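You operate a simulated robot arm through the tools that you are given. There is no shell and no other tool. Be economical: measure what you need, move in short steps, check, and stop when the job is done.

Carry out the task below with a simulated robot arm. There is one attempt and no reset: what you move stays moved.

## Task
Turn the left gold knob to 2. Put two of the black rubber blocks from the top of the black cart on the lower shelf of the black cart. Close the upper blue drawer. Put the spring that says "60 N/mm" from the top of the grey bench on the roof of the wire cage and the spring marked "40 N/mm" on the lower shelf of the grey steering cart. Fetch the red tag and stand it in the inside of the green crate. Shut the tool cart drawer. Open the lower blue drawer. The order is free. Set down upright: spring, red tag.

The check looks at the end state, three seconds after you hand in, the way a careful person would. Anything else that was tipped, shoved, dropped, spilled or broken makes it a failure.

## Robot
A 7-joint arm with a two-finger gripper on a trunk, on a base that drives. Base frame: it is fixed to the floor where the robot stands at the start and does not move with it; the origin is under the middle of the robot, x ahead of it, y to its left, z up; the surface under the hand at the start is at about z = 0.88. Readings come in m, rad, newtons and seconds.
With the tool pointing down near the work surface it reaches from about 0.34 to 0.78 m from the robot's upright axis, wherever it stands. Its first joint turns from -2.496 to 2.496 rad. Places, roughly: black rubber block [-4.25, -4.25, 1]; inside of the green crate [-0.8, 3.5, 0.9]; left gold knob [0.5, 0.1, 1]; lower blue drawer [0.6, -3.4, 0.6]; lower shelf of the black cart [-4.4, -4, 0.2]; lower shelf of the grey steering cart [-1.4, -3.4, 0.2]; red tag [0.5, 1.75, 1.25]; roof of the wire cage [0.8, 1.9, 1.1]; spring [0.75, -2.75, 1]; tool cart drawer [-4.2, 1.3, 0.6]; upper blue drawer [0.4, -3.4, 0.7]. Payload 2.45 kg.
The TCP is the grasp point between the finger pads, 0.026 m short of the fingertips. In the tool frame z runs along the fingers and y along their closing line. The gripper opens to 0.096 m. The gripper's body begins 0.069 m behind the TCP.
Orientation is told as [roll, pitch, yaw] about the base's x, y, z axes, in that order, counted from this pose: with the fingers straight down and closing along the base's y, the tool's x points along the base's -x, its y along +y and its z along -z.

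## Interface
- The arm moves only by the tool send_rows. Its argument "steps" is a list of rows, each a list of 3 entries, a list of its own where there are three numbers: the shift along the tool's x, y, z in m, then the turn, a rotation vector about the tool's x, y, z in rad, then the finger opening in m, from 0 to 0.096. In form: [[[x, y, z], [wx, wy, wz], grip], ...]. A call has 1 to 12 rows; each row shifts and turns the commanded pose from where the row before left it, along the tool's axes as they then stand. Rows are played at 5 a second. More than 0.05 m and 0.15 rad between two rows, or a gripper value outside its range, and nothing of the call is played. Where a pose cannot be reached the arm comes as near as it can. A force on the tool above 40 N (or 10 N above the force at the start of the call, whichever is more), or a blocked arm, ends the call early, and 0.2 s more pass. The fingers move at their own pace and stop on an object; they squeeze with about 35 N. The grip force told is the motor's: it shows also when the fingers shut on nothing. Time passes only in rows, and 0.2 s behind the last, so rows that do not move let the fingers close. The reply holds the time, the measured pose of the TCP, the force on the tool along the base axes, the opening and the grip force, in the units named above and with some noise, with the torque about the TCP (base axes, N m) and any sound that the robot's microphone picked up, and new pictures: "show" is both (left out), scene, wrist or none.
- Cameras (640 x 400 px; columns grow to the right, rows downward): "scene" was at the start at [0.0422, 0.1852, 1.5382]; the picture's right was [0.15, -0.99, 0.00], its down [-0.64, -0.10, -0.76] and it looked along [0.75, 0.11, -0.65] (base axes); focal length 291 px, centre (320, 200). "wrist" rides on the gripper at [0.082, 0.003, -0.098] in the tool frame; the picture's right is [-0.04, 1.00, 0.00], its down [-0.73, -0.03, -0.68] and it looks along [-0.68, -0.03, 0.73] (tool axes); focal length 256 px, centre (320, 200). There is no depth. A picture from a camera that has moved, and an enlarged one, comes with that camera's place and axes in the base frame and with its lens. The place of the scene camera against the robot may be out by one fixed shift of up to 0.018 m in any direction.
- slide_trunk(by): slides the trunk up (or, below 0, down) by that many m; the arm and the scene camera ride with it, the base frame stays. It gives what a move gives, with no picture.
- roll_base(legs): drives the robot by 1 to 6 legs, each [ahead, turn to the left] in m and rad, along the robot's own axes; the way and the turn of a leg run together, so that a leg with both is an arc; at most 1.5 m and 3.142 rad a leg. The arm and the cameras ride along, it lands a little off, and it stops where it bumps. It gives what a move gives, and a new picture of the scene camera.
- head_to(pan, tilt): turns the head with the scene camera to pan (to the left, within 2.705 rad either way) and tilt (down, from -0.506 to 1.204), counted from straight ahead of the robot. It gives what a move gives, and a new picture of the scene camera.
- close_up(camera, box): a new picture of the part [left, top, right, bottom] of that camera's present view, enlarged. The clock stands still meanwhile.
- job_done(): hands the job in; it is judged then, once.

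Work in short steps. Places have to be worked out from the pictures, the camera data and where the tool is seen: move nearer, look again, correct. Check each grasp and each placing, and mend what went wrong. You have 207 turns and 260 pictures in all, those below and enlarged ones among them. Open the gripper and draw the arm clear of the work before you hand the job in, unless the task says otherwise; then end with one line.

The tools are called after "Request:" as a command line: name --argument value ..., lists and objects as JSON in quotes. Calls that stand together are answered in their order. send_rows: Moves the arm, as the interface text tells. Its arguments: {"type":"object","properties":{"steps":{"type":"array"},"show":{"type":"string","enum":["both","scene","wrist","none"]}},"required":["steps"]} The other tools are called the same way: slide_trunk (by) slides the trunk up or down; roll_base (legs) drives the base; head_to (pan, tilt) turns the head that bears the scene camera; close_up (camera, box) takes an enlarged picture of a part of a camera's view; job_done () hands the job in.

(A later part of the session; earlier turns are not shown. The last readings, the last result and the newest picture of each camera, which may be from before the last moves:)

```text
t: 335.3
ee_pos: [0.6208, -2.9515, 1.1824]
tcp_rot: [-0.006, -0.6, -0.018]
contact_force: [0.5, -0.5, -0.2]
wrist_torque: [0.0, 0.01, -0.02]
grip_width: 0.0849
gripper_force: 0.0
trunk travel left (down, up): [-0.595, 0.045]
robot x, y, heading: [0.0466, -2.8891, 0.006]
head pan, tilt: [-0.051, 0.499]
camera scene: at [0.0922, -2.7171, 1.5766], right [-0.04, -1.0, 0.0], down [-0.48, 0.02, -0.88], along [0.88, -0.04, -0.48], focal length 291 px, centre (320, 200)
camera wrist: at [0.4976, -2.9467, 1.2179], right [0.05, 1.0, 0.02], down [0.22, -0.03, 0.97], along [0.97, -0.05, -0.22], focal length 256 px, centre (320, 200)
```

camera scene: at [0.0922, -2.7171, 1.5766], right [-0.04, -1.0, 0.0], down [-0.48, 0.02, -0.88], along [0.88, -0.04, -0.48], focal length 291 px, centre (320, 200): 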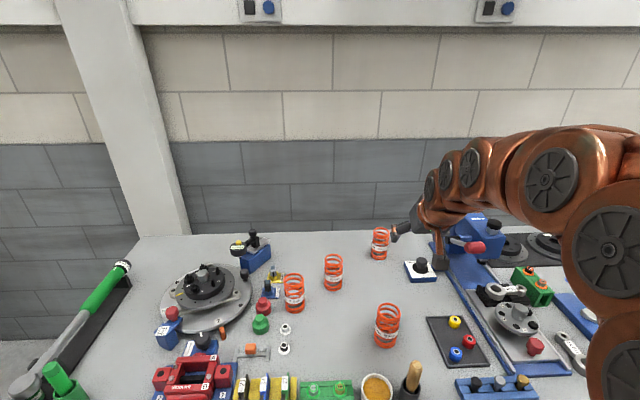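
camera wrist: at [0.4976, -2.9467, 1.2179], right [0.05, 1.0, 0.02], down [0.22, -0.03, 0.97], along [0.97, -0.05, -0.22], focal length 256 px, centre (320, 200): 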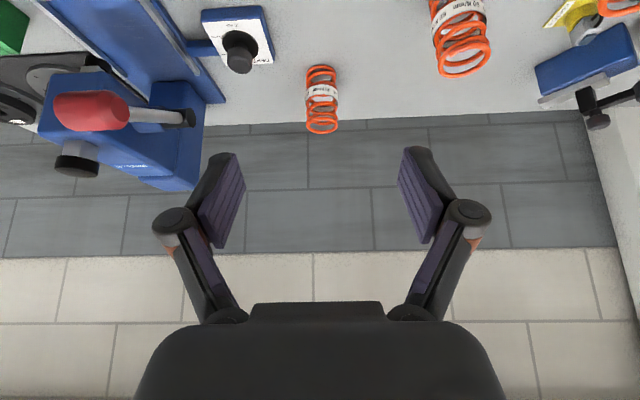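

The 40 spring is at about (0.898, −2.96). I approach to a pre-grasp point along the tool axis.

Request:
send_rows --steps '[[[-0.0153, -0.0014, 0.0383], [0, 0, 0], 0.08], [[-0.0153, -0.0014, 0.0383], [0, 0, 0], 0.08], [[-0.0153, -0.0014, 0.0383], [0, 0, 0.018], 0.08], [[-0.0153, -0.0014, 0.0383], [0, 0, 0], 0.08], [[-0.0153, -0.0014, 0.0383], [0, 0, 0], 0.08], [[-0.0153, -0.0014, 0.0383], [0, 0, 0], 0.08], [[0, 0, 0], [0, 0, 0], 0.08]]' --show "both"

```text
t: 336.9
ee_pos: [0.8224, -2.9633, 1.0442]
tcp_rot: [0.006, -0.601, -0.038]
contact_force: [0.4, 0.5, -0.1]
wrist_torque: [0.01, 0.03, 0.03]
grip_width: 0.0798
gripper_force: 0.0
trunk travel left (down, up): [-0.595, 0.045]
robot x, y, heading: [0.0456, -2.8865, 0.006]
head pan, tilt: [-0.051, 0.499]
camera scene: at [0.0924, -2.7169, 1.5766], right [-0.04, -1.0, 0.0], down [-0.48, 0.02, -0.88], along [0.88, -0.04, -0.48], focal length 291 px, centre (320, 200)
camera wrist: at [0.7005, -2.9574, 1.0796], right [0.07, 1.0, 0.03], down [0.22, -0.04, 0.97], along [0.97, -0.06, -0.22], focal length 256 px, centre (320, 200)
```

scene: 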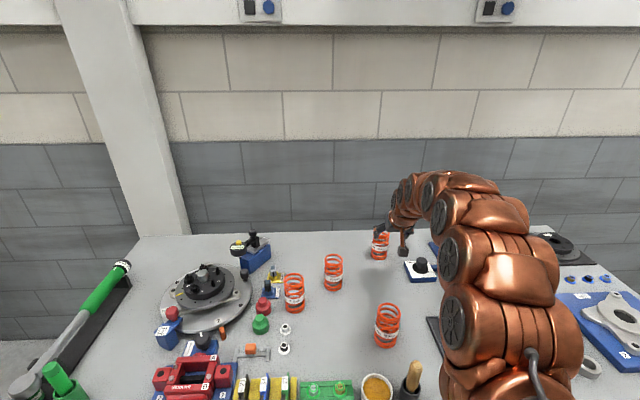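
wrist: 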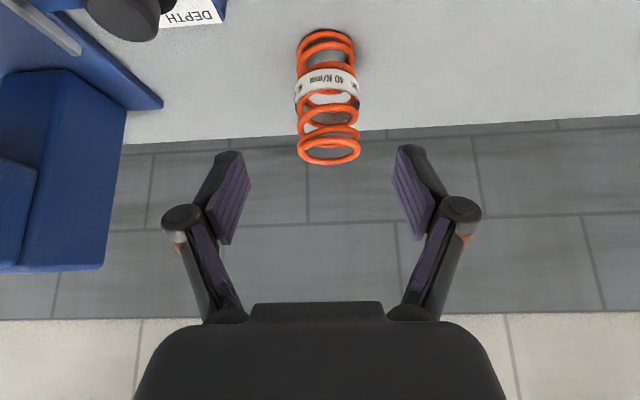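

Confirmed "40 N/mm" at (0.899, −2.961). I close in to TCP z≈0.945.

Request:
send_rows --steps '[[[0, 0.002, 0], [0, 0, -0.035], 0.08], [[-0.001, 0, 0.041], [0, 0, 0], 0.08], [[-0.001, 0, 0.041], [0, 0, 0], 0.08], [[-0.001, 0, 0.04], [0, 0, 0], 0.08], [[0, 0, 0], [0, 0, 0], 0.08]]' --show "both"

```text
t: 338.1
ee_pos: [0.8949, -2.9624, 0.9461]
tcp_rot: [-0.018, -0.599, 0.004]
contact_force: [0.8, 1.3, 0.8]
wrist_torque: [-0.02, 0.02, -0.01]
grip_width: 0.08
gripper_force: 0.1
trunk travel left (down, up): [-0.595, 0.045]
robot x, y, heading: [0.0437, -2.8887, 0.007]
head pan, tilt: [-0.051, 0.499]
camera scene: at [0.0925, -2.7169, 1.5766], right [-0.04, -1.0, 0.0], down [-0.48, 0.02, -0.88], along [0.88, -0.04, -0.48], focal length 291 px, centre (320, 200)
camera wrist: at [0.7735, -2.9596, 0.981], right [0.04, 1.0, 0.01], down [0.22, -0.02, 0.97], along [0.97, -0.04, -0.22], focal length 256 px, centre (320, 200)
```

scene: 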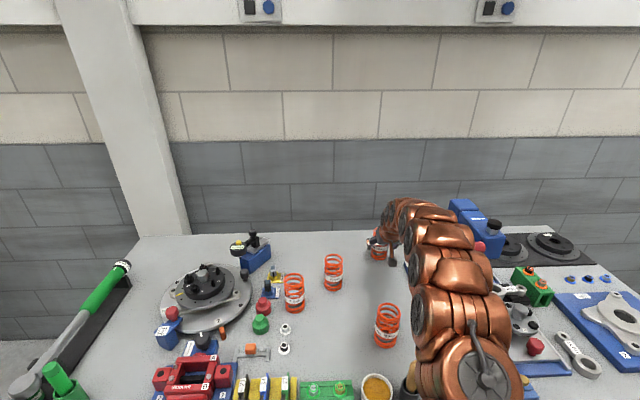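
wrist: 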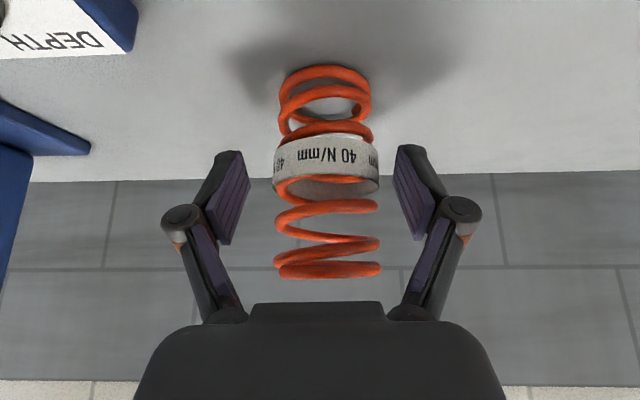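

Spring is between the fingers. Close, then lift.

Request:
send_rows --steps '[[[0, 0.001, 0], [0, 0, 0], 0.06], [[0, 0, 0], [0, 0, 0], 0.03], [[0, 0, 0], [0, 0, 0], 0.0], [[0, 0, 0], [0, 0, 0], 0.0], [[0, 0, 0], [0, 0, 0], 0.0]]' --show "none"

Request:
send_rows --steps '[[[-0.017, 0, -0.025], [0, 0, 0], 0.0], [[-0.017, 0, -0.025], [0, 0, 0], 0.0], [[-0.017, 0, -0.025], [0, 0, 0], 0.0], [[0, 0, 0], [0, 0, 0], 0.0]]' --show "wrist"

```text
t: 339.3
ee_pos: [0.8935, -2.9618, 0.9462]
tcp_rot: [-0.021, -0.6, 0.004]
contact_force: [0.2, 3.2, 2.8]
wrist_torque: [-0.05, -0.1, 0.06]
grip_width: 0.058
gripper_force: 34.7
trunk travel left (down, up): [-0.595, 0.045]
robot x, y, heading: [0.0424, -2.881, 0.007]
head pan, tilt: [-0.051, 0.499]
```

```text
t: 340.3
ee_pos: [0.8938, -2.963, 1.037]
tcp_rot: [-0.018, -0.599, 0.0]
contact_force: [0.3, 0.8, -4.0]
wrist_torque: [-0.03, 0.11, 0.04]
grip_width: 0.0583
gripper_force: 35.3
trunk travel left (down, up): [-0.595, 0.045]
robot x, y, heading: [0.0423, -2.8864, 0.004]
head pan, tilt: [-0.051, 0.499]
camera wrist: at [0.7719, -2.9597, 1.0721], right [0.04, 1.0, 0.01], down [0.22, -0.02, 0.97], along [0.97, -0.04, -0.22], focal length 256 px, centre (320, 200)
```

wrist: 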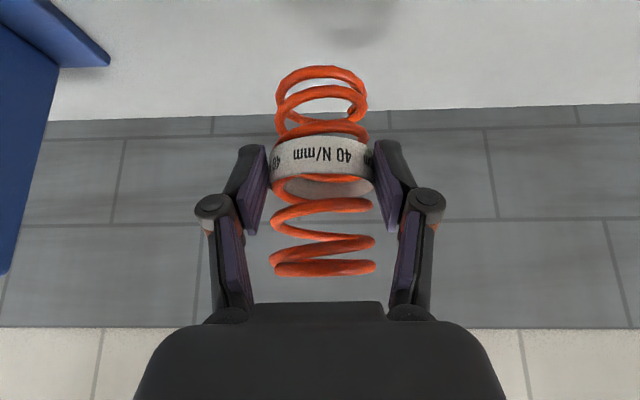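

The 40 spring is held on its label band (base 61 mm below the TCP). I lift higher and pull the arm back over the bench.

Request:
send_rows --steps '[[[-0.0226, 0, -0.033], [0, 0, 0], 0.0], [[-0.0226, 0, -0.033], [0, 0, 0], 0.0], [[-0.017, 0, -0.025], [0, 0, 0], 0.0], [[0.036, 0, -0.0242], [0, 0, 0], 0.0], [[0.036, 0, -0.0242], [0, 0, 0], 0.0], [[0.036, 0, -0.0242], [0, 0, 0], 0.0], [[0.036, 0, -0.0242], [0, 0, 0], 0.0], [[0.036, 0, -0.0242], [0, 0, 0], 0.0], [[0.036, 0, -0.0242], [0, 0, 0], 0.0], [[0.036, 0, -0.0242], [0, 0, 0], 0.0], [[0, 0, 0], [0, 0, 0], 0.0]]' --show "wrist"

Request:
roll_base --legs '[[-0.42, 0], [0, -1.571], [0.42, 0]]'

Request:
head_to --pan -0.9 --tilt 0.6

```text
t: 342.7
ee_pos: [0.5929, -2.955, 1.1433]
tcp_rot: [-0.019, -0.6, 0.001]
contact_force: [0.0, -1.0, -4.0]
wrist_torque: [-0.05, 0.08, 0.0]
grip_width: 0.0582
gripper_force: 34.8
trunk travel left (down, up): [-0.595, 0.045]
robot x, y, heading: [0.0439, -2.8865, 0.01]
head pan, tilt: [-0.051, 0.499]
camera wrist: at [0.4696, -2.9523, 1.1782], right [0.04, 1.0, 0.01], down [0.22, -0.02, 0.97], along [0.97, -0.04, -0.22], focal length 256 px, centre (320, 200)
```

wrist: 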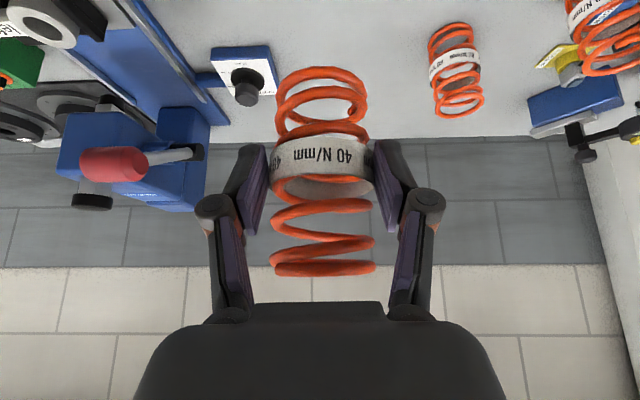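

```text
t: 351.3
ee_pos: [-0.4623, -3.8607, 1.1435]
tcp_rot: [-0.019, -0.601, -1.585]
contact_force: [-0.1, 1.0, -3.8]
wrist_torque: [0.09, -0.01, -0.02]
grip_width: 0.0581
gripper_force: 34.7
trunk travel left (down, up): [-0.595, 0.045]
robot x, y, heading: [-0.3793, -3.3159, -1.585]
head pan, tilt: [-0.051, 0.499]
camera scene: at [-0.1961, -3.3667, 1.5765], right [-1.0, 0.06, 0.0], down [0.03, 0.48, -0.88], along [-0.05, -0.88, -0.48], focal length 291 px, centre (320, 200)
```

scene: 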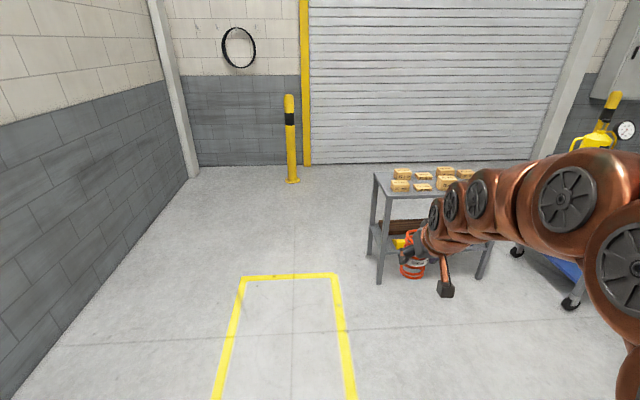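

```text
t: 352.5
ee_pos: [-0.4609, -3.8609, 1.1437]
tcp_rot: [-0.018, -0.6, -1.586]
contact_force: [0.8, 0.4, -4.5]
wrist_torque: [0.1, 0.01, 0.03]
grip_width: 0.0579
gripper_force: 35.3
trunk travel left (down, up): [-0.595, 0.045]
robot x, y, heading: [-0.3789, -3.3146, -1.581]
head pan, tilt: [-0.901, 0.6]
camera scene: at [-0.2603, -3.3302, 1.5675], right [-0.61, 0.79, 0.0], down [0.45, 0.35, -0.83], along [-0.65, -0.51, -0.56], focal length 291 px, centre (320, 200)
```

scene: 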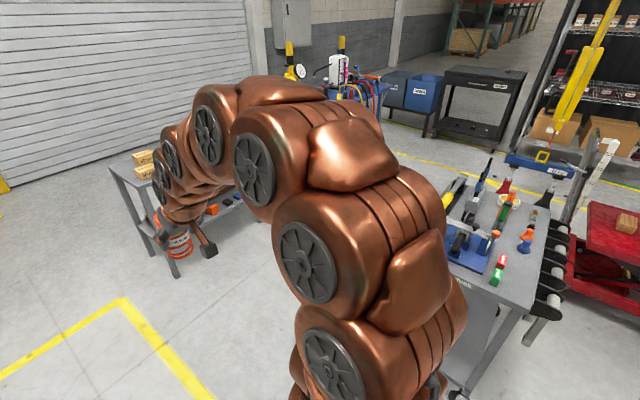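

The cart's south long side looked free of hanging gear, so I'll approach from there: drive south, then west, then face +y.

Request:
roll_base --legs '[[0.97, 0], [0, -1.56], [0.98, 0], [0, -1.571]]'

Request:
head_to --pan 0.0 --tilt 0.6

```text
t: 370.0
ee_pos: [-1.2699, -3.7288, 1.143]
tcp_rot: [-0.017, -0.601, 1.514]
contact_force: [0.3, 0.2, -3.6]
wrist_torque: [-0.12, 0.02, 0.02]
grip_width: 0.0572
gripper_force: 35.2
trunk travel left (down, up): [-0.595, 0.045]
robot x, y, heading: [-1.3748, -4.2717, 1.514]
head pan, tilt: [-0.901, 0.6]
camera scene: at [-1.4764, -4.2699, 1.5675], right [0.58, -0.82, 0.0], down [-0.46, -0.33, -0.83], along [0.67, 0.48, -0.56], focal length 291 px, centre (320, 200)
```

scene: 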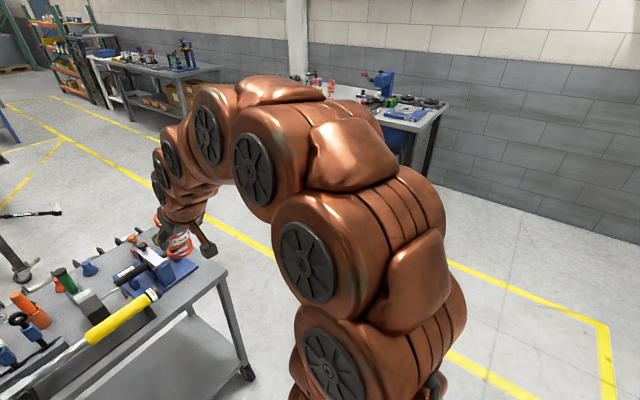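

```text
t: 371.2
ee_pos: [-1.2705, -3.7283, 1.1432]
tcp_rot: [-0.017, -0.598, 1.516]
contact_force: [-1.1, 0.0, -3.5]
wrist_torque: [-0.07, 0.0, -0.01]
grip_width: 0.0572
gripper_force: 35.2
trunk travel left (down, up): [-0.595, 0.045]
robot x, y, heading: [-1.3745, -4.275, 1.518]
head pan, tilt: [0.0, 0.6]
camera scene: at [-1.5438, -4.2328, 1.5674], right [1.0, -0.05, 0.0], down [-0.03, -0.56, -0.82], along [0.04, 0.82, -0.57], focal length 291 px, centre (320, 200)
```

scene: 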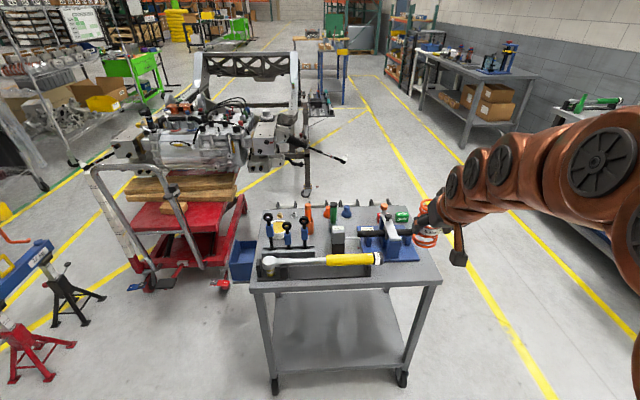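

The south side is clear; shelf z≈0.2, front edge y≈−3.57, x −1.72..−1.1. I back 6 cm, lower the trunk fully and shift toward the cart's middle.

Request:
roll_base --legs '[[-0.06, 0.05]]'

Request:
slide_trunk --by -0.4

Request:
slide_trunk --by -0.19

Request:
send_rows --steps '[[[0.02, 0.02, 0.029], [0, 0, 0], 0.0], [[0.02, 0.02, 0.029], [0, 0, 0], 0.0], [[0.02, 0.02, 0.029], [0, 0, 0], 0.0], [[0.02, 0.02, 0.029], [0, 0, 0], 0.0], [[0.02, 0.02, 0.029], [0, 0, 0], 0.0], [[0.02, 0.015, 0.029], [0, 0, 0], 0.0], [[0, 0, 0], [0, 0, 0], 0.0]]' --show "both"

```text
t: 372.2
ee_pos: [-1.2978, -3.7846, 1.1424]
tcp_rot: [-0.017, -0.599, 1.562]
contact_force: [-0.6, 0.3, -4.9]
wrist_torque: [-0.11, -0.02, 0.0]
grip_width: 0.0575
gripper_force: 34.8
trunk travel left (down, up): [-0.595, 0.045]
robot x, y, heading: [-1.3775, -4.332, 1.571]
head pan, tilt: [0.0, 0.6]
camera scene: at [-1.5477, -4.3008, 1.5674], right [1.0, 0.0, 0.0], down [0.0, -0.57, -0.82], along [0.0, 0.82, -0.57], focal length 291 px, centre (320, 200)
```

scene: 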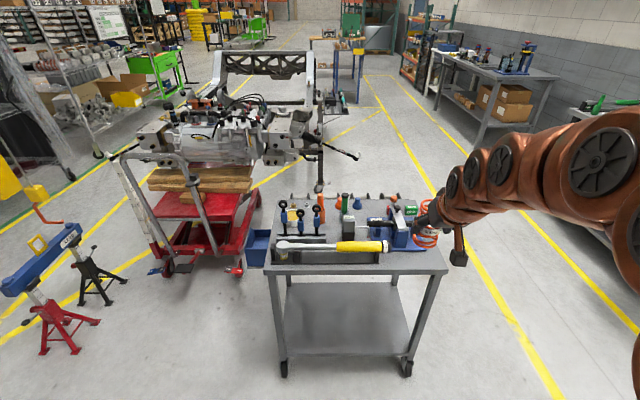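

```text
t: 376.0
ee_pos: [-1.2978, -3.7838, 0.7434]
tcp_rot: [-0.018, -0.599, 1.563]
contact_force: [-0.4, -0.7, -4.1]
wrist_torque: [-0.13, -0.01, 0.03]
grip_width: 0.0576
gripper_force: 35.4
trunk travel left (down, up): [-0.195, 0.445]
robot x, y, heading: [-1.3767, -4.333, 1.568]
head pan, tilt: [0.0, 0.6]
```

```text
t: 378.1
ee_pos: [-1.2976, -3.7841, 0.5522]
tcp_rot: [-0.017, -0.598, 1.562]
contact_force: [0.2, -0.3, -4.4]
wrist_torque: [-0.1, -0.01, -0.01]
grip_width: 0.057
gripper_force: 34.8
trunk travel left (down, up): [-0.005, 0.635]
robot x, y, heading: [-1.375, -4.3334, 1.572]
head pan, tilt: [0.0, 0.6]
```

```text
t: 379.7
ee_pos: [-1.4116, -3.7824, 0.3418]
tcp_rot: [-0.018, -0.599, 1.562]
contact_force: [-0.3, -0.8, -4.6]
wrist_torque: [-0.08, 0.02, -0.07]
grip_width: 0.0576
gripper_force: 34.7
trunk travel left (down, up): [-0.005, 0.635]
robot x, y, heading: [-1.3699, -4.3316, 1.569]
head pan, tilt: [0.0, 0.6]
camera scene: at [-1.5478, -4.3012, 0.9775], right [1.0, 0.0, 0.0], down [0.0, -0.57, -0.82], along [0.0, 0.82, -0.57], focal length 291 px, centre (320, 200)
camera wrist: at [-1.4168, -3.9065, 0.3758], right [-1.0, 0.05, 0.01], down [0.02, 0.22, 0.97], along [0.05, 0.97, -0.22], focal length 256 px, centre (320, 200)
```

scene: 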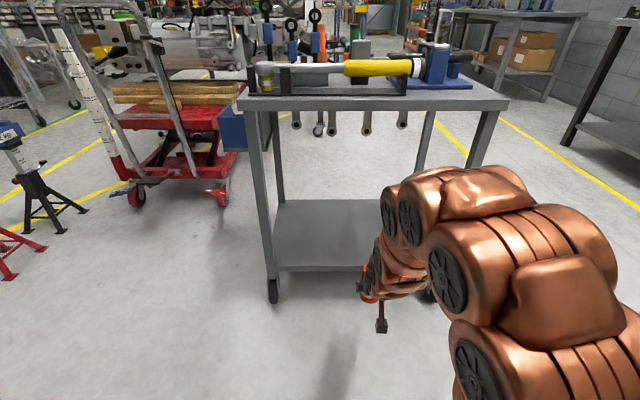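
wrist: 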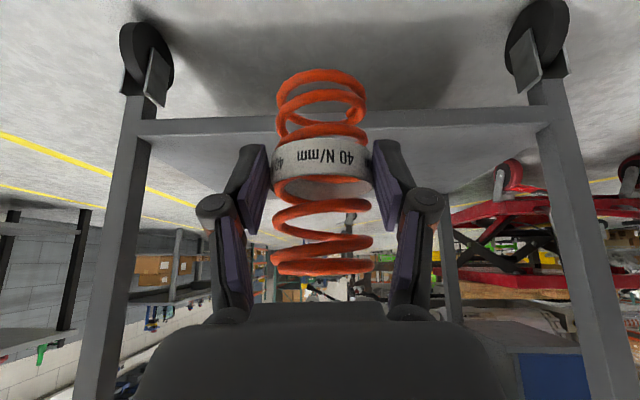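

Shelf top is ≈0.21; the spring's base is at ≈0.28, centred between the legs. I drive in 0.32 m.

Request:
roll_base --legs '[[0.32, 0]]'

Request:
close_up --camera "wrist" --box '[0, 0, 640, 400]'

```text
t: 381.8
ee_pos: [-1.4143, -3.4596, 0.3405]
tcp_rot: [-0.019, -0.6, 1.569]
contact_force: [-0.7, 0.3, -4.1]
wrist_torque: [-0.06, -0.03, -0.01]
grip_width: 0.0574
gripper_force: 35.7
trunk travel left (down, up): [-0.005, 0.635]
robot x, y, heading: [-1.3739, -4.0082, 1.57]
head pan, tilt: [0.0, 0.6]
camera scene: at [-1.5477, -3.9798, 0.9774], right [1.0, 0.0, 0.0], down [0.0, -0.57, -0.82], along [0.0, 0.82, -0.57], focal length 291 px, centre (320, 200)
```

scene: 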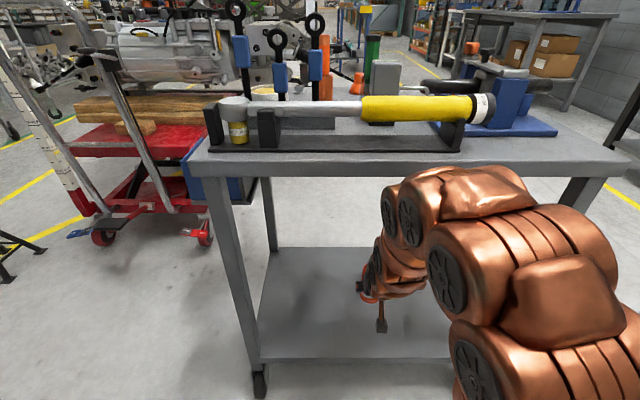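

```text
1.00 times, centred on (320, 200) of wrist (not enlarged: the box is as wide or as high as the picture)
camera zoom: at [-1.419, -3.584, 0.376], right [-1.0, 0.05, 0.01], down [0.02, 0.22, 0.97], along [0.04, 0.97, -0.22], focal length 256 px, centre (320, 200)
```

zoom: 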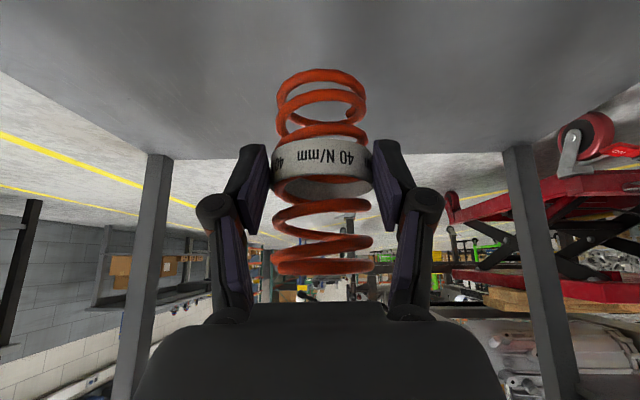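

Over the shelf. Lower in steps to contact.

Request:
send_rows --steps '[[[0.017, 0, 0.025], [0, 0, 0], 0.0], [[0.01, 0, 0.015], [0, 0, 0], 0.0], [[0.0028, 0, 0.0041], [0, 0, 0], 0.0], [[0, 0, 0], [0, 0, 0], 0.0]]' --show "none"

Request:
send_rows --steps '[[[0.0023, 0, 0.0033], [0, 0, 0], 0.0], [[0.0023, 0, 0.0033], [0, 0, 0], 0.0]]' --show "none"

Request:
send_rows --steps '[[[0.0023, 0, 0.0033], [0, 0, 0], 0.0], [[0, 0, 0], [0, 0, 0], 0.0]]' --show "wrist"

```text
t: 382.8
ee_pos: [-1.4133, -3.4602, 0.2873]
tcp_rot: [-0.018, -0.6, 1.569]
contact_force: [-0.5, 0.0, -4.2]
wrist_torque: [-0.1, 0.02, -0.02]
grip_width: 0.0575
gripper_force: 35.3
trunk travel left (down, up): [-0.005, 0.635]
robot x, y, heading: [-1.3737, -4.0075, 1.574]
head pan, tilt: [0.0, 0.6]
```

```text
t: 383.4
ee_pos: [-1.4137, -3.4596, 0.2789]
tcp_rot: [-0.015, -0.6, 1.57]
contact_force: [-0.2, 1.0, -3.7]
wrist_torque: [-0.12, 0.02, -0.03]
grip_width: 0.057
gripper_force: 35.0
trunk travel left (down, up): [-0.005, 0.635]
robot x, y, heading: [-1.3769, -4.0113, 1.573]
head pan, tilt: [0.0, 0.6]
```

```text
t: 384.0
ee_pos: [-1.4135, -3.461, 0.2759]
tcp_rot: [-0.019, -0.6, 1.571]
contact_force: [-0.2, 0.4, -3.3]
wrist_torque: [-0.1, -0.03, 0.0]
grip_width: 0.0575
gripper_force: 34.8
trunk travel left (down, up): [-0.005, 0.635]
robot x, y, heading: [-1.3716, -4.0078, 1.573]
head pan, tilt: [0.0, 0.6]
camera wrist: at [-1.4182, -3.5841, 0.3104], right [-1.0, 0.04, 0.01], down [0.02, 0.22, 0.97], along [0.04, 0.97, -0.22], focal length 256 px, centre (320, 200)
```

wrist: 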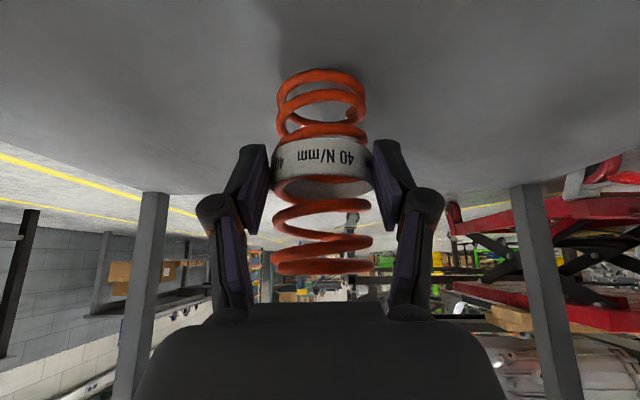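

Close to the surface; continue in 3 mm steps.

Request:
send_rows --steps '[[[0.0017, 0, 0.0025], [0, 0, 0], 0.0], [[0.0017, 0, 0.0025], [0, 0, 0], 0.0]]' --show "none"

Request:
send_rows --steps '[[[0.0017, 0, 0.0025], [0, 0, 0], 0.0], [[0, 0, 0.0], [0, 0, 0], 0.0]]' --show "none"

Request:
send_rows --steps '[[[0.0017, 0, 0.0025], [0, 0, 0], 0.0], [[0, 0, 0.0], [0, 0, 0], 0.0]]' --show "none"

```text
t: 384.6
ee_pos: [-1.4137, -3.4598, 0.2685]
tcp_rot: [-0.016, -0.599, 1.571]
contact_force: [0.0, -1.1, -3.9]
wrist_torque: [-0.09, -0.04, 0.03]
grip_width: 0.0573
gripper_force: 34.8
trunk travel left (down, up): [-0.005, 0.635]
robot x, y, heading: [-1.3763, -4.009, 1.571]
head pan, tilt: [0.0, 0.6]
```

```text
t: 385.2
ee_pos: [-1.4133, -3.4596, 0.2669]
tcp_rot: [-0.017, -0.601, 1.568]
contact_force: [-3.4, -5.0, 13.6]
wrist_torque: [0.34, -0.16, 0.07]
grip_width: 0.0574
gripper_force: 35.1
trunk travel left (down, up): [-0.005, 0.635]
robot x, y, heading: [-1.377, -4.0086, 1.575]
head pan, tilt: [0.0, 0.6]
```

```text
t: 385.8
ee_pos: [-1.4136, -3.459, 0.2644]
tcp_rot: [-0.018, -0.603, 1.569]
contact_force: [-2.6, 3.4, 24.3]
wrist_torque: [0.5, -0.01, 0.32]
grip_width: 0.0573
gripper_force: 35.1
trunk travel left (down, up): [-0.005, 0.635]
robot x, y, heading: [-1.3729, -4.0073, 1.571]
head pan, tilt: [0.0, 0.6]
```

In contact. Relieve slightly, open wide, and draw back.

Request:
send_rows --steps '[[[-0.0008, 0, -0.0012], [0, 0, 0], 0.0], [[0, 0, 0], [0, 0, 0], 0.065], [[0, 0, 0], [0, 0, 0], 0.08], [[0, 0, 0], [0, 0, 0], 0.08], [[0, 0, -0.03], [0, 0, 0], 0.08], [[0, 0, -0.04], [0, 0, 0], 0.08], [[0, 0, 0], [0, 0, 0], 0.08]]' --show "wrist"

```text
t: 387.4
ee_pos: [-1.4167, -3.4814, 0.3286]
tcp_rot: [-0.02, -0.597, 1.569]
contact_force: [-0.5, 0.2, -0.4]
wrist_torque: [-0.03, 0.01, 0.0]
grip_width: 0.0801
gripper_force: 0.0
out of reach, approached as far as the arm can: row 5, 6
trunk travel left (down, up): [-0.005, 0.635]
robot x, y, heading: [-1.3748, -4.0098, 1.571]
head pan, tilt: [0.0, 0.6]
camera wrist: at [-1.4214, -3.6052, 0.3638], right [-1.0, 0.05, 0.01], down [0.02, 0.23, 0.97], along [0.04, 0.97, -0.23], focal length 256 px, centre (320, 200)
```

wrist: 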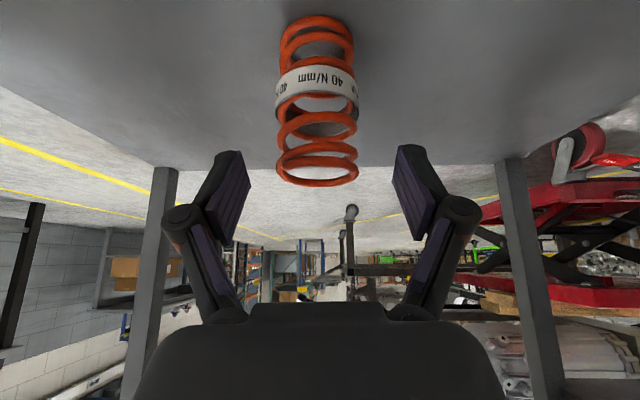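

The 40 spring stands upright on the shelf. I back out, raise, tuck the arm and return to the bench for the 60.

Request:
roll_base --legs '[[-0.36, 0]]'

Request:
slide_trunk --by 0.4

Request:
slide_trunk --by 0.2

Request:
send_rows --steps '[[[-0.02, 0, -0.03], [0, 0.15, 0], 0.08], [[-0.02, 0, -0.04], [0, 0.15, 0], 0.08], [[-0.01, 0, -0.04], [0, 0.15, 0], 0.08], [[0, 0, -0.04], [0, 0.147, 0], 0.08], [[0.03, 0, -0.03], [0, 0, 0], 0.08], [[0.03, 0, -0.03], [0, 0, 0], 0.08]]' --show "none"

Request:
roll_base --legs '[[0, -1.571], [1.0, 0], [0, 1.571], [1.5, 0], [0, -1.571]]'

```text
t: 389.7
ee_pos: [-1.4143, -3.8407, 0.3286]
tcp_rot: [-0.019, -0.598, 1.562]
contact_force: [0.4, 0.6, -0.1]
wrist_torque: [-0.03, 0.01, -0.01]
grip_width: 0.08
gripper_force: 0.0
trunk travel left (down, up): [-0.005, 0.635]
robot x, y, heading: [-1.3705, -4.3674, 1.567]
head pan, tilt: [0.0, 0.6]
camera scene: at [-1.548, -4.3363, 0.9774], right [1.0, -0.01, 0.0], down [0.0, -0.56, -0.83], along [0.0, 0.83, -0.56], focal length 291 px, centre (320, 200)
```

scene: 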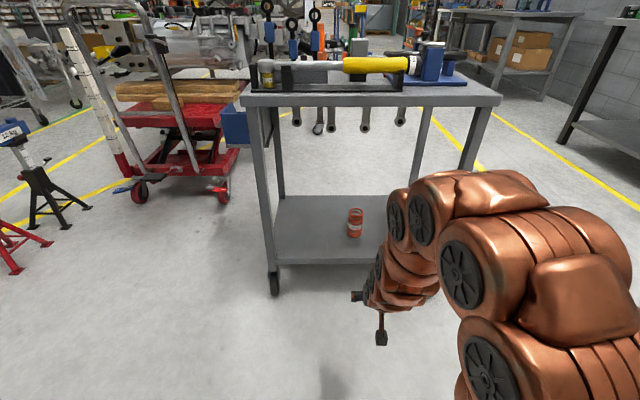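

```text
t: 393.6
ee_pos: [-1.4136, -3.8376, 0.7284]
tcp_rot: [-0.02, -0.597, 1.562]
contact_force: [0.2, -1.2, 0.2]
wrist_torque: [-0.03, -0.03, -0.02]
grip_width: 0.08
gripper_force: 0.0
trunk travel left (down, up): [-0.405, 0.235]
robot x, y, heading: [-1.372, -4.3694, 1.566]
head pan, tilt: [0.0, 0.6]
```

```text
t: 395.7
ee_pos: [-1.412, -3.8391, 0.9278]
tcp_rot: [-0.019, -0.597, 1.562]
contact_force: [0.1, -0.5, -0.5]
wrist_torque: [0.0, 0.01, 0.02]
grip_width: 0.0798
gripper_force: 0.1
trunk travel left (down, up): [-0.605, 0.035]
robot x, y, heading: [-1.3762, -4.3693, 1.565]
head pan, tilt: [0.0, 0.6]
```

```text
t: 397.1
ee_pos: [-1.4196, -3.9055, 1.1511]
tcp_rot: [-0.016, 0.0, 1.552]
contact_force: [-1.0, 0.1, 0.0]
wrist_torque: [-0.06, 0.02, 0.01]
grip_width: 0.0799
gripper_force: 0.2
trunk travel left (down, up): [-0.605, 0.035]
robot x, y, heading: [-1.3733, -4.3656, 1.566]
head pan, tilt: [0.0, 0.6]
```

```text
t: 420.8
ee_pos: [0.1185, -2.8367, 1.1501]
tcp_rot: [-0.015, 0.0, -0.033]
contact_force: [-0.6, 0.0, -0.4]
wrist_torque: [0.0, 0.01, 0.0]
grip_width: 0.0802
gripper_force: 0.0
trunk travel left (down, up): [-0.605, 0.035]
robot x, y, heading: [-0.3405, -2.8724, -0.02]
head pan, tilt: [0.0, 0.6]
camera scene: at [-0.2903, -2.7026, 1.5774], right [-0.02, -1.0, 0.0], down [-0.56, 0.01, -0.83], along [0.82, -0.02, -0.56], focal length 291 px, centre (320, 200)
```

scene: 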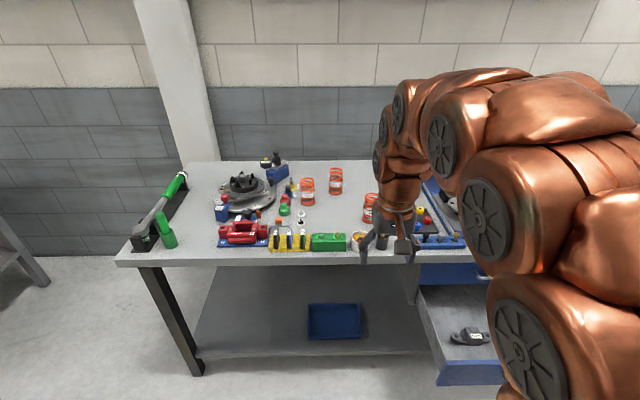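

The 40 stands well. I drive up to the bench for the 60 and look down at it.

Request:
roll_base --legs '[[0.4, 0.02]]'

Request:
send_rows --steps '[[[-0.04, 0.015, 0], [0, 0, 0], 0.085], [[-0.04, 0.015, 0], [0, 0, 0], 0.085], [[-0.04, 0.015, 0], [0, 0, 0], 0.085], [[-0.04, 0.01, 0], [0, 0, 0], 0.085], [[0, 0, 0], [0, 0, 0], 0.085]]' --show "wrist"

```text
t: 423.3
ee_pos: [0.5196, -2.8304, 1.1509]
tcp_rot: [-0.016, 0.001, -0.011]
contact_force: [0.3, 0.2, -0.3]
wrist_torque: [0.0, -0.02, 0.01]
grip_width: 0.0799
gripper_force: 0.1
trunk travel left (down, up): [-0.605, 0.035]
robot x, y, heading: [0.062, -2.8753, 0.004]
head pan, tilt: [0.0, 0.6]
camera scene: at [0.107, -2.7052, 1.5775], right [0.0, -1.0, 0.0], down [-0.56, 0.0, -0.83], along [0.83, 0.0, -0.56], focal length 291 px, centre (320, 200)
```

scene: 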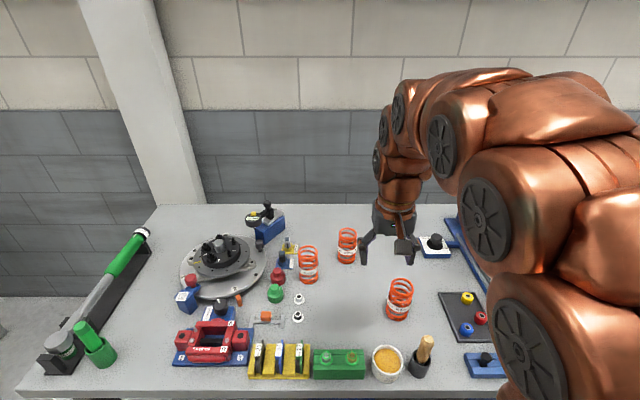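

```text
t: 424.5
ee_pos: [0.6798, -2.7796, 1.1479]
tcp_rot: [-0.016, 0.0, -0.012]
contact_force: [0.1, 0.1, -0.2]
wrist_torque: [0.01, -0.01, 0.04]
grip_width: 0.085
gripper_force: 0.1
trunk travel left (down, up): [-0.605, 0.035]
robot x, y, heading: [0.0573, -2.8785, 0.005]
head pan, tilt: [0.0, 0.6]
camera wrist: at [0.6002, -2.7736, 1.2462], right [0.05, 1.0, -0.02], down [0.73, -0.03, 0.68], along [0.68, -0.05, -0.73], focal length 256 px, centre (320, 200)
```

wrist: 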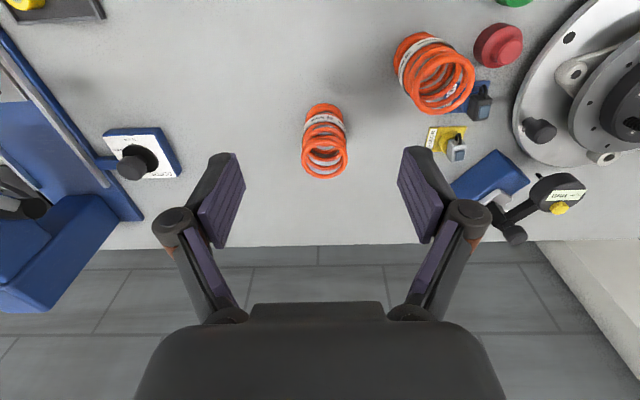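

The spring under view is at (0.775, −2.781). I move above it and check the label.

Request:
send_rows --steps '[[[-0.045, 0, 0], [-0.016, 0, -0.012], 0.085], [[-0.045, 0, 0], [0, 0, 0], 0.085], [[-0.003, 0, 0.045], [0, 0, 0], 0.085], [[0, 0, 0.045], [0, 0, 0], 0.085], [[0, 0, 0], [0, 0, 0], 0.085]]' --show "wrist"

Request:
close_up --camera "wrist" --box '[260, 20, 400, 180]'

```text
t: 425.7
ee_pos: [0.7625, -2.7767, 1.0569]
tcp_rot: [0.001, -0.001, -0.004]
contact_force: [-0.9, 0.2, 0.7]
wrist_torque: [0.01, 0.01, 0.03]
grip_width: 0.0847
gripper_force: 0.0
out of reach, approached as far as the arm can: row 2
trunk travel left (down, up): [-0.605, 0.035]
robot x, y, heading: [0.0592, -2.8795, 0.001]
head pan, tilt: [0.0, 0.6]
camera wrist: at [0.6811, -2.7757, 1.1561], right [0.04, 1.0, 0.0], down [0.73, -0.03, 0.68], along [0.68, -0.03, -0.73], focal length 256 px, centre (320, 200)
```

wrist: 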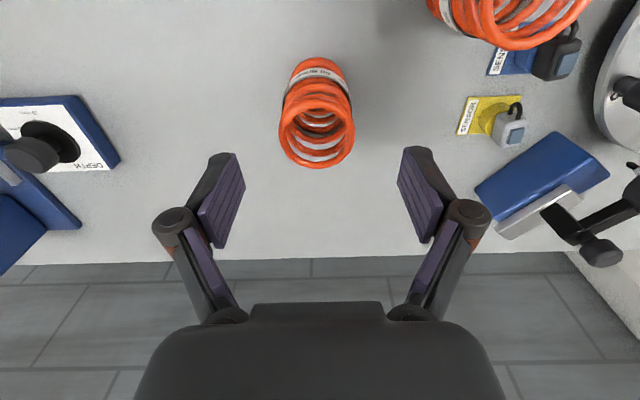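

```text
2.50 times, centred on (330, 100) of wrist
camera zoom: at [0.6811, -2.7757, 1.1561], right [0.04, 1.0, 0.0], down [0.73, -0.03, 0.68], along [0.68, -0.03, -0.73], focal length 640 px, centre (295, 450)
```

zoom: 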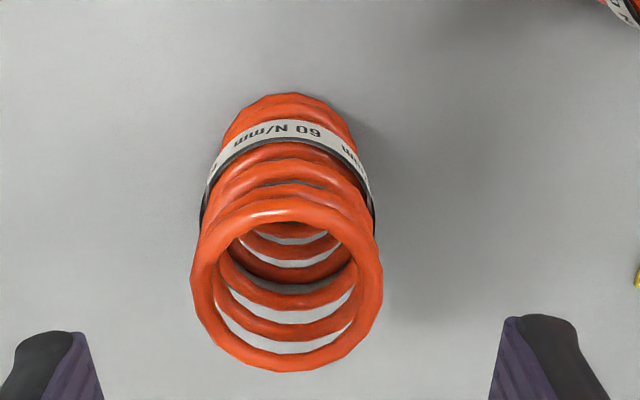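

Confirmed "60 N/mm" at (0.769, −2.782). Descend and grip.

Request:
send_rows --steps '[[[-0.007, -0.005, 0.035], [0, 0, 0], 0.085], [[0, 0, 0.04], [0, 0, 0], 0.085], [[0, 0, 0.037], [0, 0, 0], 0.085], [[0, 0, 0], [0, 0, 0], 0.085]]' --show "wrist"

```text
t: 426.7
ee_pos: [0.7677, -2.7828, 0.9446]
tcp_rot: [0.0, 0.0, 0.0]
contact_force: [-0.4, 0.8, -0.3]
wrist_torque: [0.02, 0.0, 0.01]
grip_width: 0.0849
gripper_force: 0.0
trunk travel left (down, up): [-0.605, 0.035]
robot x, y, heading: [0.0578, -2.8753, -0.002]
head pan, tilt: [0.0, 0.6]
camera wrist: at [0.6872, -2.7814, 1.044], right [0.04, 1.0, 0.0], down [0.73, -0.03, 0.68], along [0.68, -0.03, -0.73], focal length 256 px, centre (320, 200)
```

wrist: 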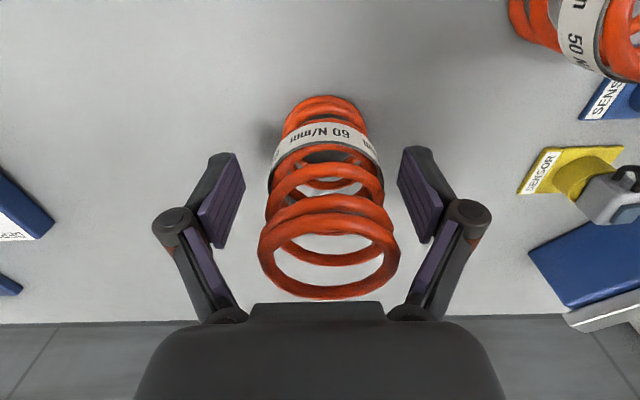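

Well placed; close, then lift.

Request:
send_rows --steps '[[[0, 0.002, 0], [0, 0, 0], 0.07], [[0, 0, 0], [0, 0, 0], 0.03], [[0, 0, 0], [0, 0, 0], 0.0], [[0, 0, 0], [0, 0, 0], 0.0], [[0, 0, 0], [0, 0, 0], 0.0]]' --show "none"

Request:
send_rows --steps '[[[0, 0, -0.03], [0, 0, 0], 0.0], [[0, 0, -0.04], [0, 0, 0], 0.0], [[0, 0, -0.04], [0, 0, 0], 0.0], [[0.03, 0, -0.035], [0, 0, 0], 0.0], [[0.04, 0, -0.03], [0, 0, 0], 0.0], [[0.045, 0, 0], [0, 0, 0], 0.0], [[0.045, 0, 0], [0, 0, 0], 0.0], [[0.045, -0.01, 0], [0, 0, 0], 0.0], [[0.045, -0.01, 0], [0, 0, 0], 0.0], [[0, 0, 0], [0, 0, 0], 0.0]]' --show "both"

```text
t: 427.9
ee_pos: [0.7679, -2.7821, 0.9467]
tcp_rot: [0.0, -0.005, -0.002]
contact_force: [1.7, -4.2, 16.1]
wrist_torque: [-0.89, -0.13, 0.05]
grip_width: 0.0607
gripper_force: 35.1
trunk travel left (down, up): [-0.605, 0.035]
robot x, y, heading: [0.0593, -2.8776, 0.001]
head pan, tilt: [0.0, 0.6]
```

```text
t: 430.1
ee_pos: [0.5167, -2.8025, 1.1238]
tcp_rot: [0.002, 0.001, -0.003]
contact_force: [-0.2, -1.1, -3.8]
wrist_torque: [-0.01, 0.0, 0.0]
grip_width: 0.0611
gripper_force: 35.1
trunk travel left (down, up): [-0.605, 0.035]
robot x, y, heading: [0.062, -2.8818, 0.004]
head pan, tilt: [0.0, 0.6]
camera scene: at [0.1071, -2.7053, 1.5775], right [0.0, -1.0, 0.0], down [-0.56, 0.0, -0.83], along [0.83, 0.0, -0.56], focal length 291 px, centre (320, 200)
camera wrist: at [0.4358, -2.8004, 1.2222], right [0.04, 1.0, 0.0], down [0.73, -0.03, 0.68], along [0.68, -0.03, -0.73], focal length 256 px, centre (320, 200)
```

scene: 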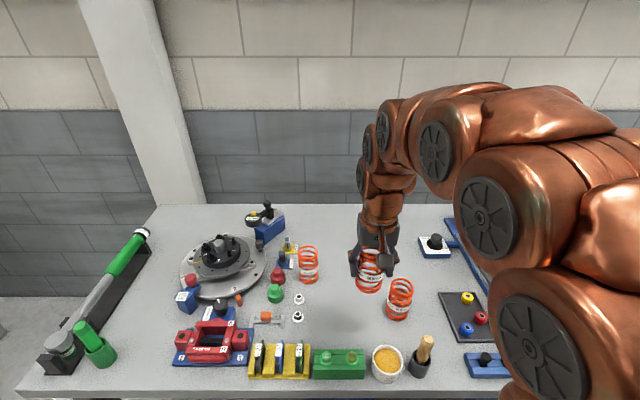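
wrist: 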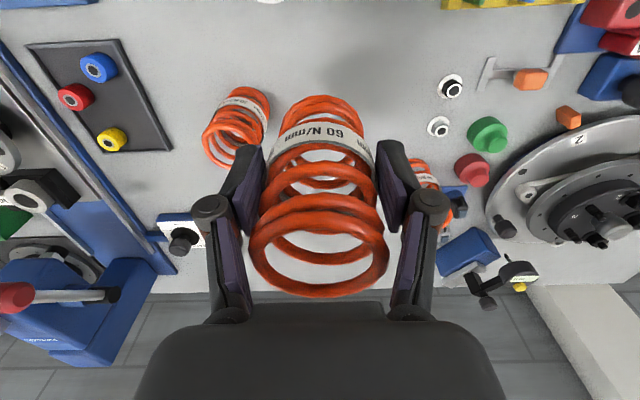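

The 60 is held upright. I back off, turn north and drive the aisle to the wire cage.

Request:
roll_base --legs '[[-0.34, 0], [0, 1.571], [1.5, 0], [1.5, 0], [1.5, 0], [0, -1.571]]'

```text
t: 460.9
ee_pos: [0.184, 1.663, 1.1237]
tcp_rot: [0.001, -0.001, 0.007]
contact_force: [0.4, 0.3, -3.5]
wrist_torque: [-0.01, 0.01, 0.0]
grip_width: 0.0601
gripper_force: 34.7
trunk travel left (down, up): [-0.605, 0.035]
robot x, y, heading: [-0.2765, 1.585, 0.005]
head pan, tilt: [0.0, 0.6]
camera scene: at [-0.2268, 1.759, 1.5774], right [0.01, -1.0, 0.0], down [-0.56, 0.0, -0.83], along [0.82, 0.01, -0.56], focal length 291 px, centre (320, 200)
```

scene: 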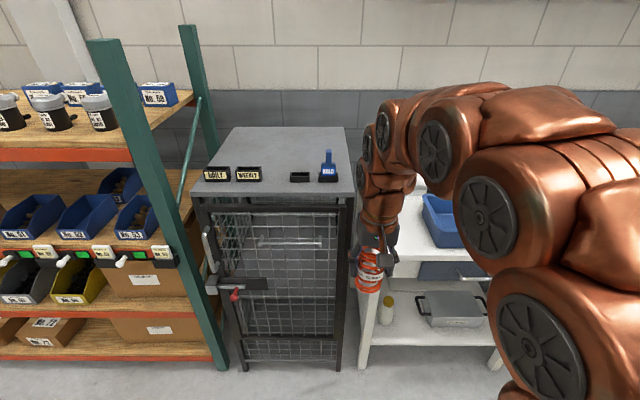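

The roof spans x 0.525–1.10, y 1.65–2.155; free area behind the holders. I raise the spring and reposition the base to y≈1.86.

Request:
slide_trunk --by 0.033

Request:
send_rows --steps '[[[0, 0, -0.035], [0, 0, 0], 0.0], [[0, 0, -0.035], [0, 0, 0], 0.0], [[0, 0, -0.025], [0, 0, 0], 0.0], [[0, 0, 0], [0, 0, 0], 0.0]]' --show "none"

Request:
roll_base --legs '[[0, 1.566], [0.26, 0], [0, -1.571], [0.37, 0]]'

```text
t: 461.6
ee_pos: [0.1829, 1.6641, 1.1554]
tcp_rot: [0.0, 0.001, 0.007]
contact_force: [0.6, -0.3, -4.2]
wrist_torque: [0.0, 0.04, 0.01]
grip_width: 0.0599
gripper_force: 34.7
trunk travel left (down, up): [-0.638, 0.002]
robot x, y, heading: [-0.2736, 1.5871, 0.007]
head pan, tilt: [0.0, 0.6]
```

```text
t: 462.6
ee_pos: [0.1826, 1.6645, 1.2525]
tcp_rot: [0.0, -0.001, 0.004]
contact_force: [-0.3, -0.1, -4.7]
wrist_torque: [0.0, 0.03, -0.01]
grip_width: 0.0601
gripper_force: 34.8
trunk travel left (down, up): [-0.638, 0.002]
robot x, y, heading: [-0.2738, 1.5861, 0.014]
head pan, tilt: [0.0, 0.6]
```

```text
t: 474.2
ee_pos: [0.5482, 1.9453, 1.2525]
tcp_rot: [0.0, 0.0, 0.035]
contact_force: [0.6, 0.2, -4.9]
wrist_torque: [0.03, 0.03, -0.02]
grip_width: 0.0594
gripper_force: 35.0
trunk travel left (down, up): [-0.638, 0.002]
robot x, y, heading: [0.0983, 1.8579, 0.037]
head pan, tilt: [0.0, 0.6]
camera scene: at [0.1355, 2.028, 1.6104], right [0.04, -1.0, 0.0], down [-0.56, -0.02, -0.83], along [0.82, 0.03, -0.56], focal length 291 px, centre (320, 200)
```

scene: 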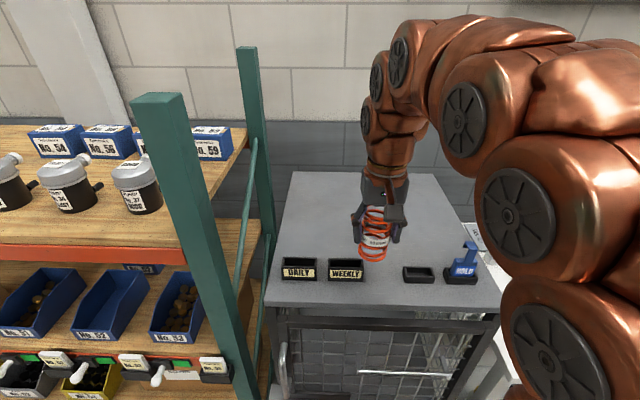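

Now extend over the free roof area and look.

Request:
send_rows --steps '[[[-0.04, 0, 0], [0, 0, 0.035], 0.0], [[-0.04, -0.004, 0], [0, 0, 0], 0.0], [[-0.04, -0.004, 0], [0, 0, 0], 0.0], [[-0.035, -0.004, 0], [0, 0, 0], 0.0], [[0, 0, 0], [0, 0, 0], 0.0]]' --show "both"

```text
t: 475.4
ee_pos: [0.7042, 1.9329, 1.2499]
tcp_rot: [-0.001, -0.001, -0.002]
contact_force: [-0.1, -0.1, -5.0]
wrist_torque: [-0.04, 0.12, -0.04]
grip_width: 0.0592
gripper_force: 35.1
trunk travel left (down, up): [-0.638, 0.002]
robot x, y, heading: [0.09, 1.8538, 0.035]
head pan, tilt: [0.0, 0.6]
camera scene: at [0.1361, 2.028, 1.6104], right [0.04, -1.0, 0.0], down [-0.56, -0.02, -0.82], along [0.82, 0.03, -0.57], focal length 291 px, centre (320, 200)
camera wrist: at [0.6229, 1.936, 1.3486], right [0.04, 1.0, 0.0], down [0.73, -0.03, 0.68], along [0.68, -0.03, -0.73], focal length 256 px, centre (320, 200)
```

scene: 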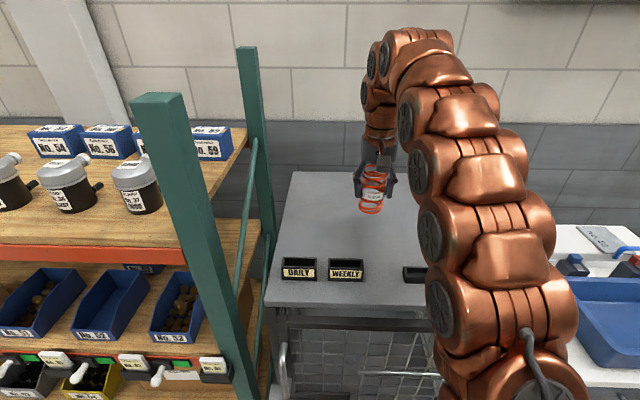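
wrist: 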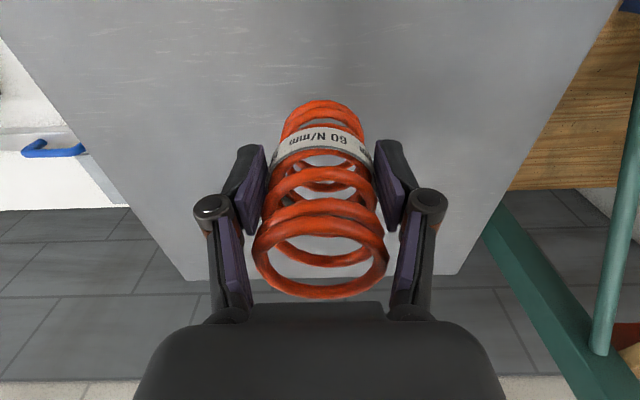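

Clear roof below. Lower: 70 mm, then small steps to contact.

Request:
send_rows --steps '[[[0, 0, 0.035], [0, 0, 0], 0.0], [[0, 0, 0.03], [0, 0, 0], 0.0], [[0, 0, 0.005], [0, 0, 0], 0.0], [[0, 0, 0.005], [0, 0, 0], 0.0], [[0, 0, 0], [0, 0, 0], 0.0]]' --show "none"

Request:
send_rows --steps '[[[0, 0, 0.005], [0, 0, 0], 0.0], [[0, 0, 0.004], [0, 0, 0], 0.0]]' --show "none"

Request:
send_rows --steps '[[[0, 0, 0.004], [0, 0, 0], 0.0], [[0, 0, 0], [0, 0, 0], 0.0]]' --show "wrist"

```text
t: 476.6
ee_pos: [0.7027, 1.9357, 1.1758]
tcp_rot: [0.001, 0.0, -0.002]
contact_force: [0.4, 0.6, -2.6]
wrist_torque: [0.02, 0.03, 0.02]
grip_width: 0.0592
gripper_force: 35.1
trunk travel left (down, up): [-0.638, 0.002]
robot x, y, heading: [0.0967, 1.8511, 0.036]
head pan, tilt: [0.0, 0.6]
```

```text
t: 477.2
ee_pos: [0.7031, 1.9338, 1.1669]
tcp_rot: [0.002, -0.002, -0.002]
contact_force: [-0.3, 0.4, 3.6]
wrist_torque: [-0.23, 0.01, 0.0]
grip_width: 0.0593
gripper_force: 34.8
trunk travel left (down, up): [-0.638, 0.002]
robot x, y, heading: [0.0949, 1.8511, 0.039]
head pan, tilt: [0.0, 0.6]
```

```text
t: 477.8
ee_pos: [0.7021, 1.9352, 1.1673]
tcp_rot: [0.003, -0.007, -0.002]
contact_force: [5.2, 2.2, 35.6]
wrist_torque: [-1.04, -0.47, 0.19]
grip_width: 0.059
gripper_force: 35.3
trunk travel left (down, up): [-0.638, 0.002]
robot x, y, heading: [0.0974, 1.8547, 0.037]
head pan, tilt: [0.0, 0.6]
camera wrist: at [0.6209, 1.9366, 1.2645], right [0.04, 1.0, 0.0], down [0.73, -0.03, 0.68], along [0.68, -0.03, -0.73], focal length 256 px, centre (320, 200)
```

wrist: 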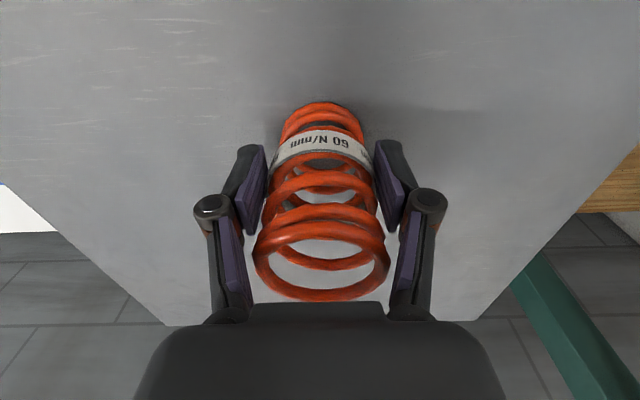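

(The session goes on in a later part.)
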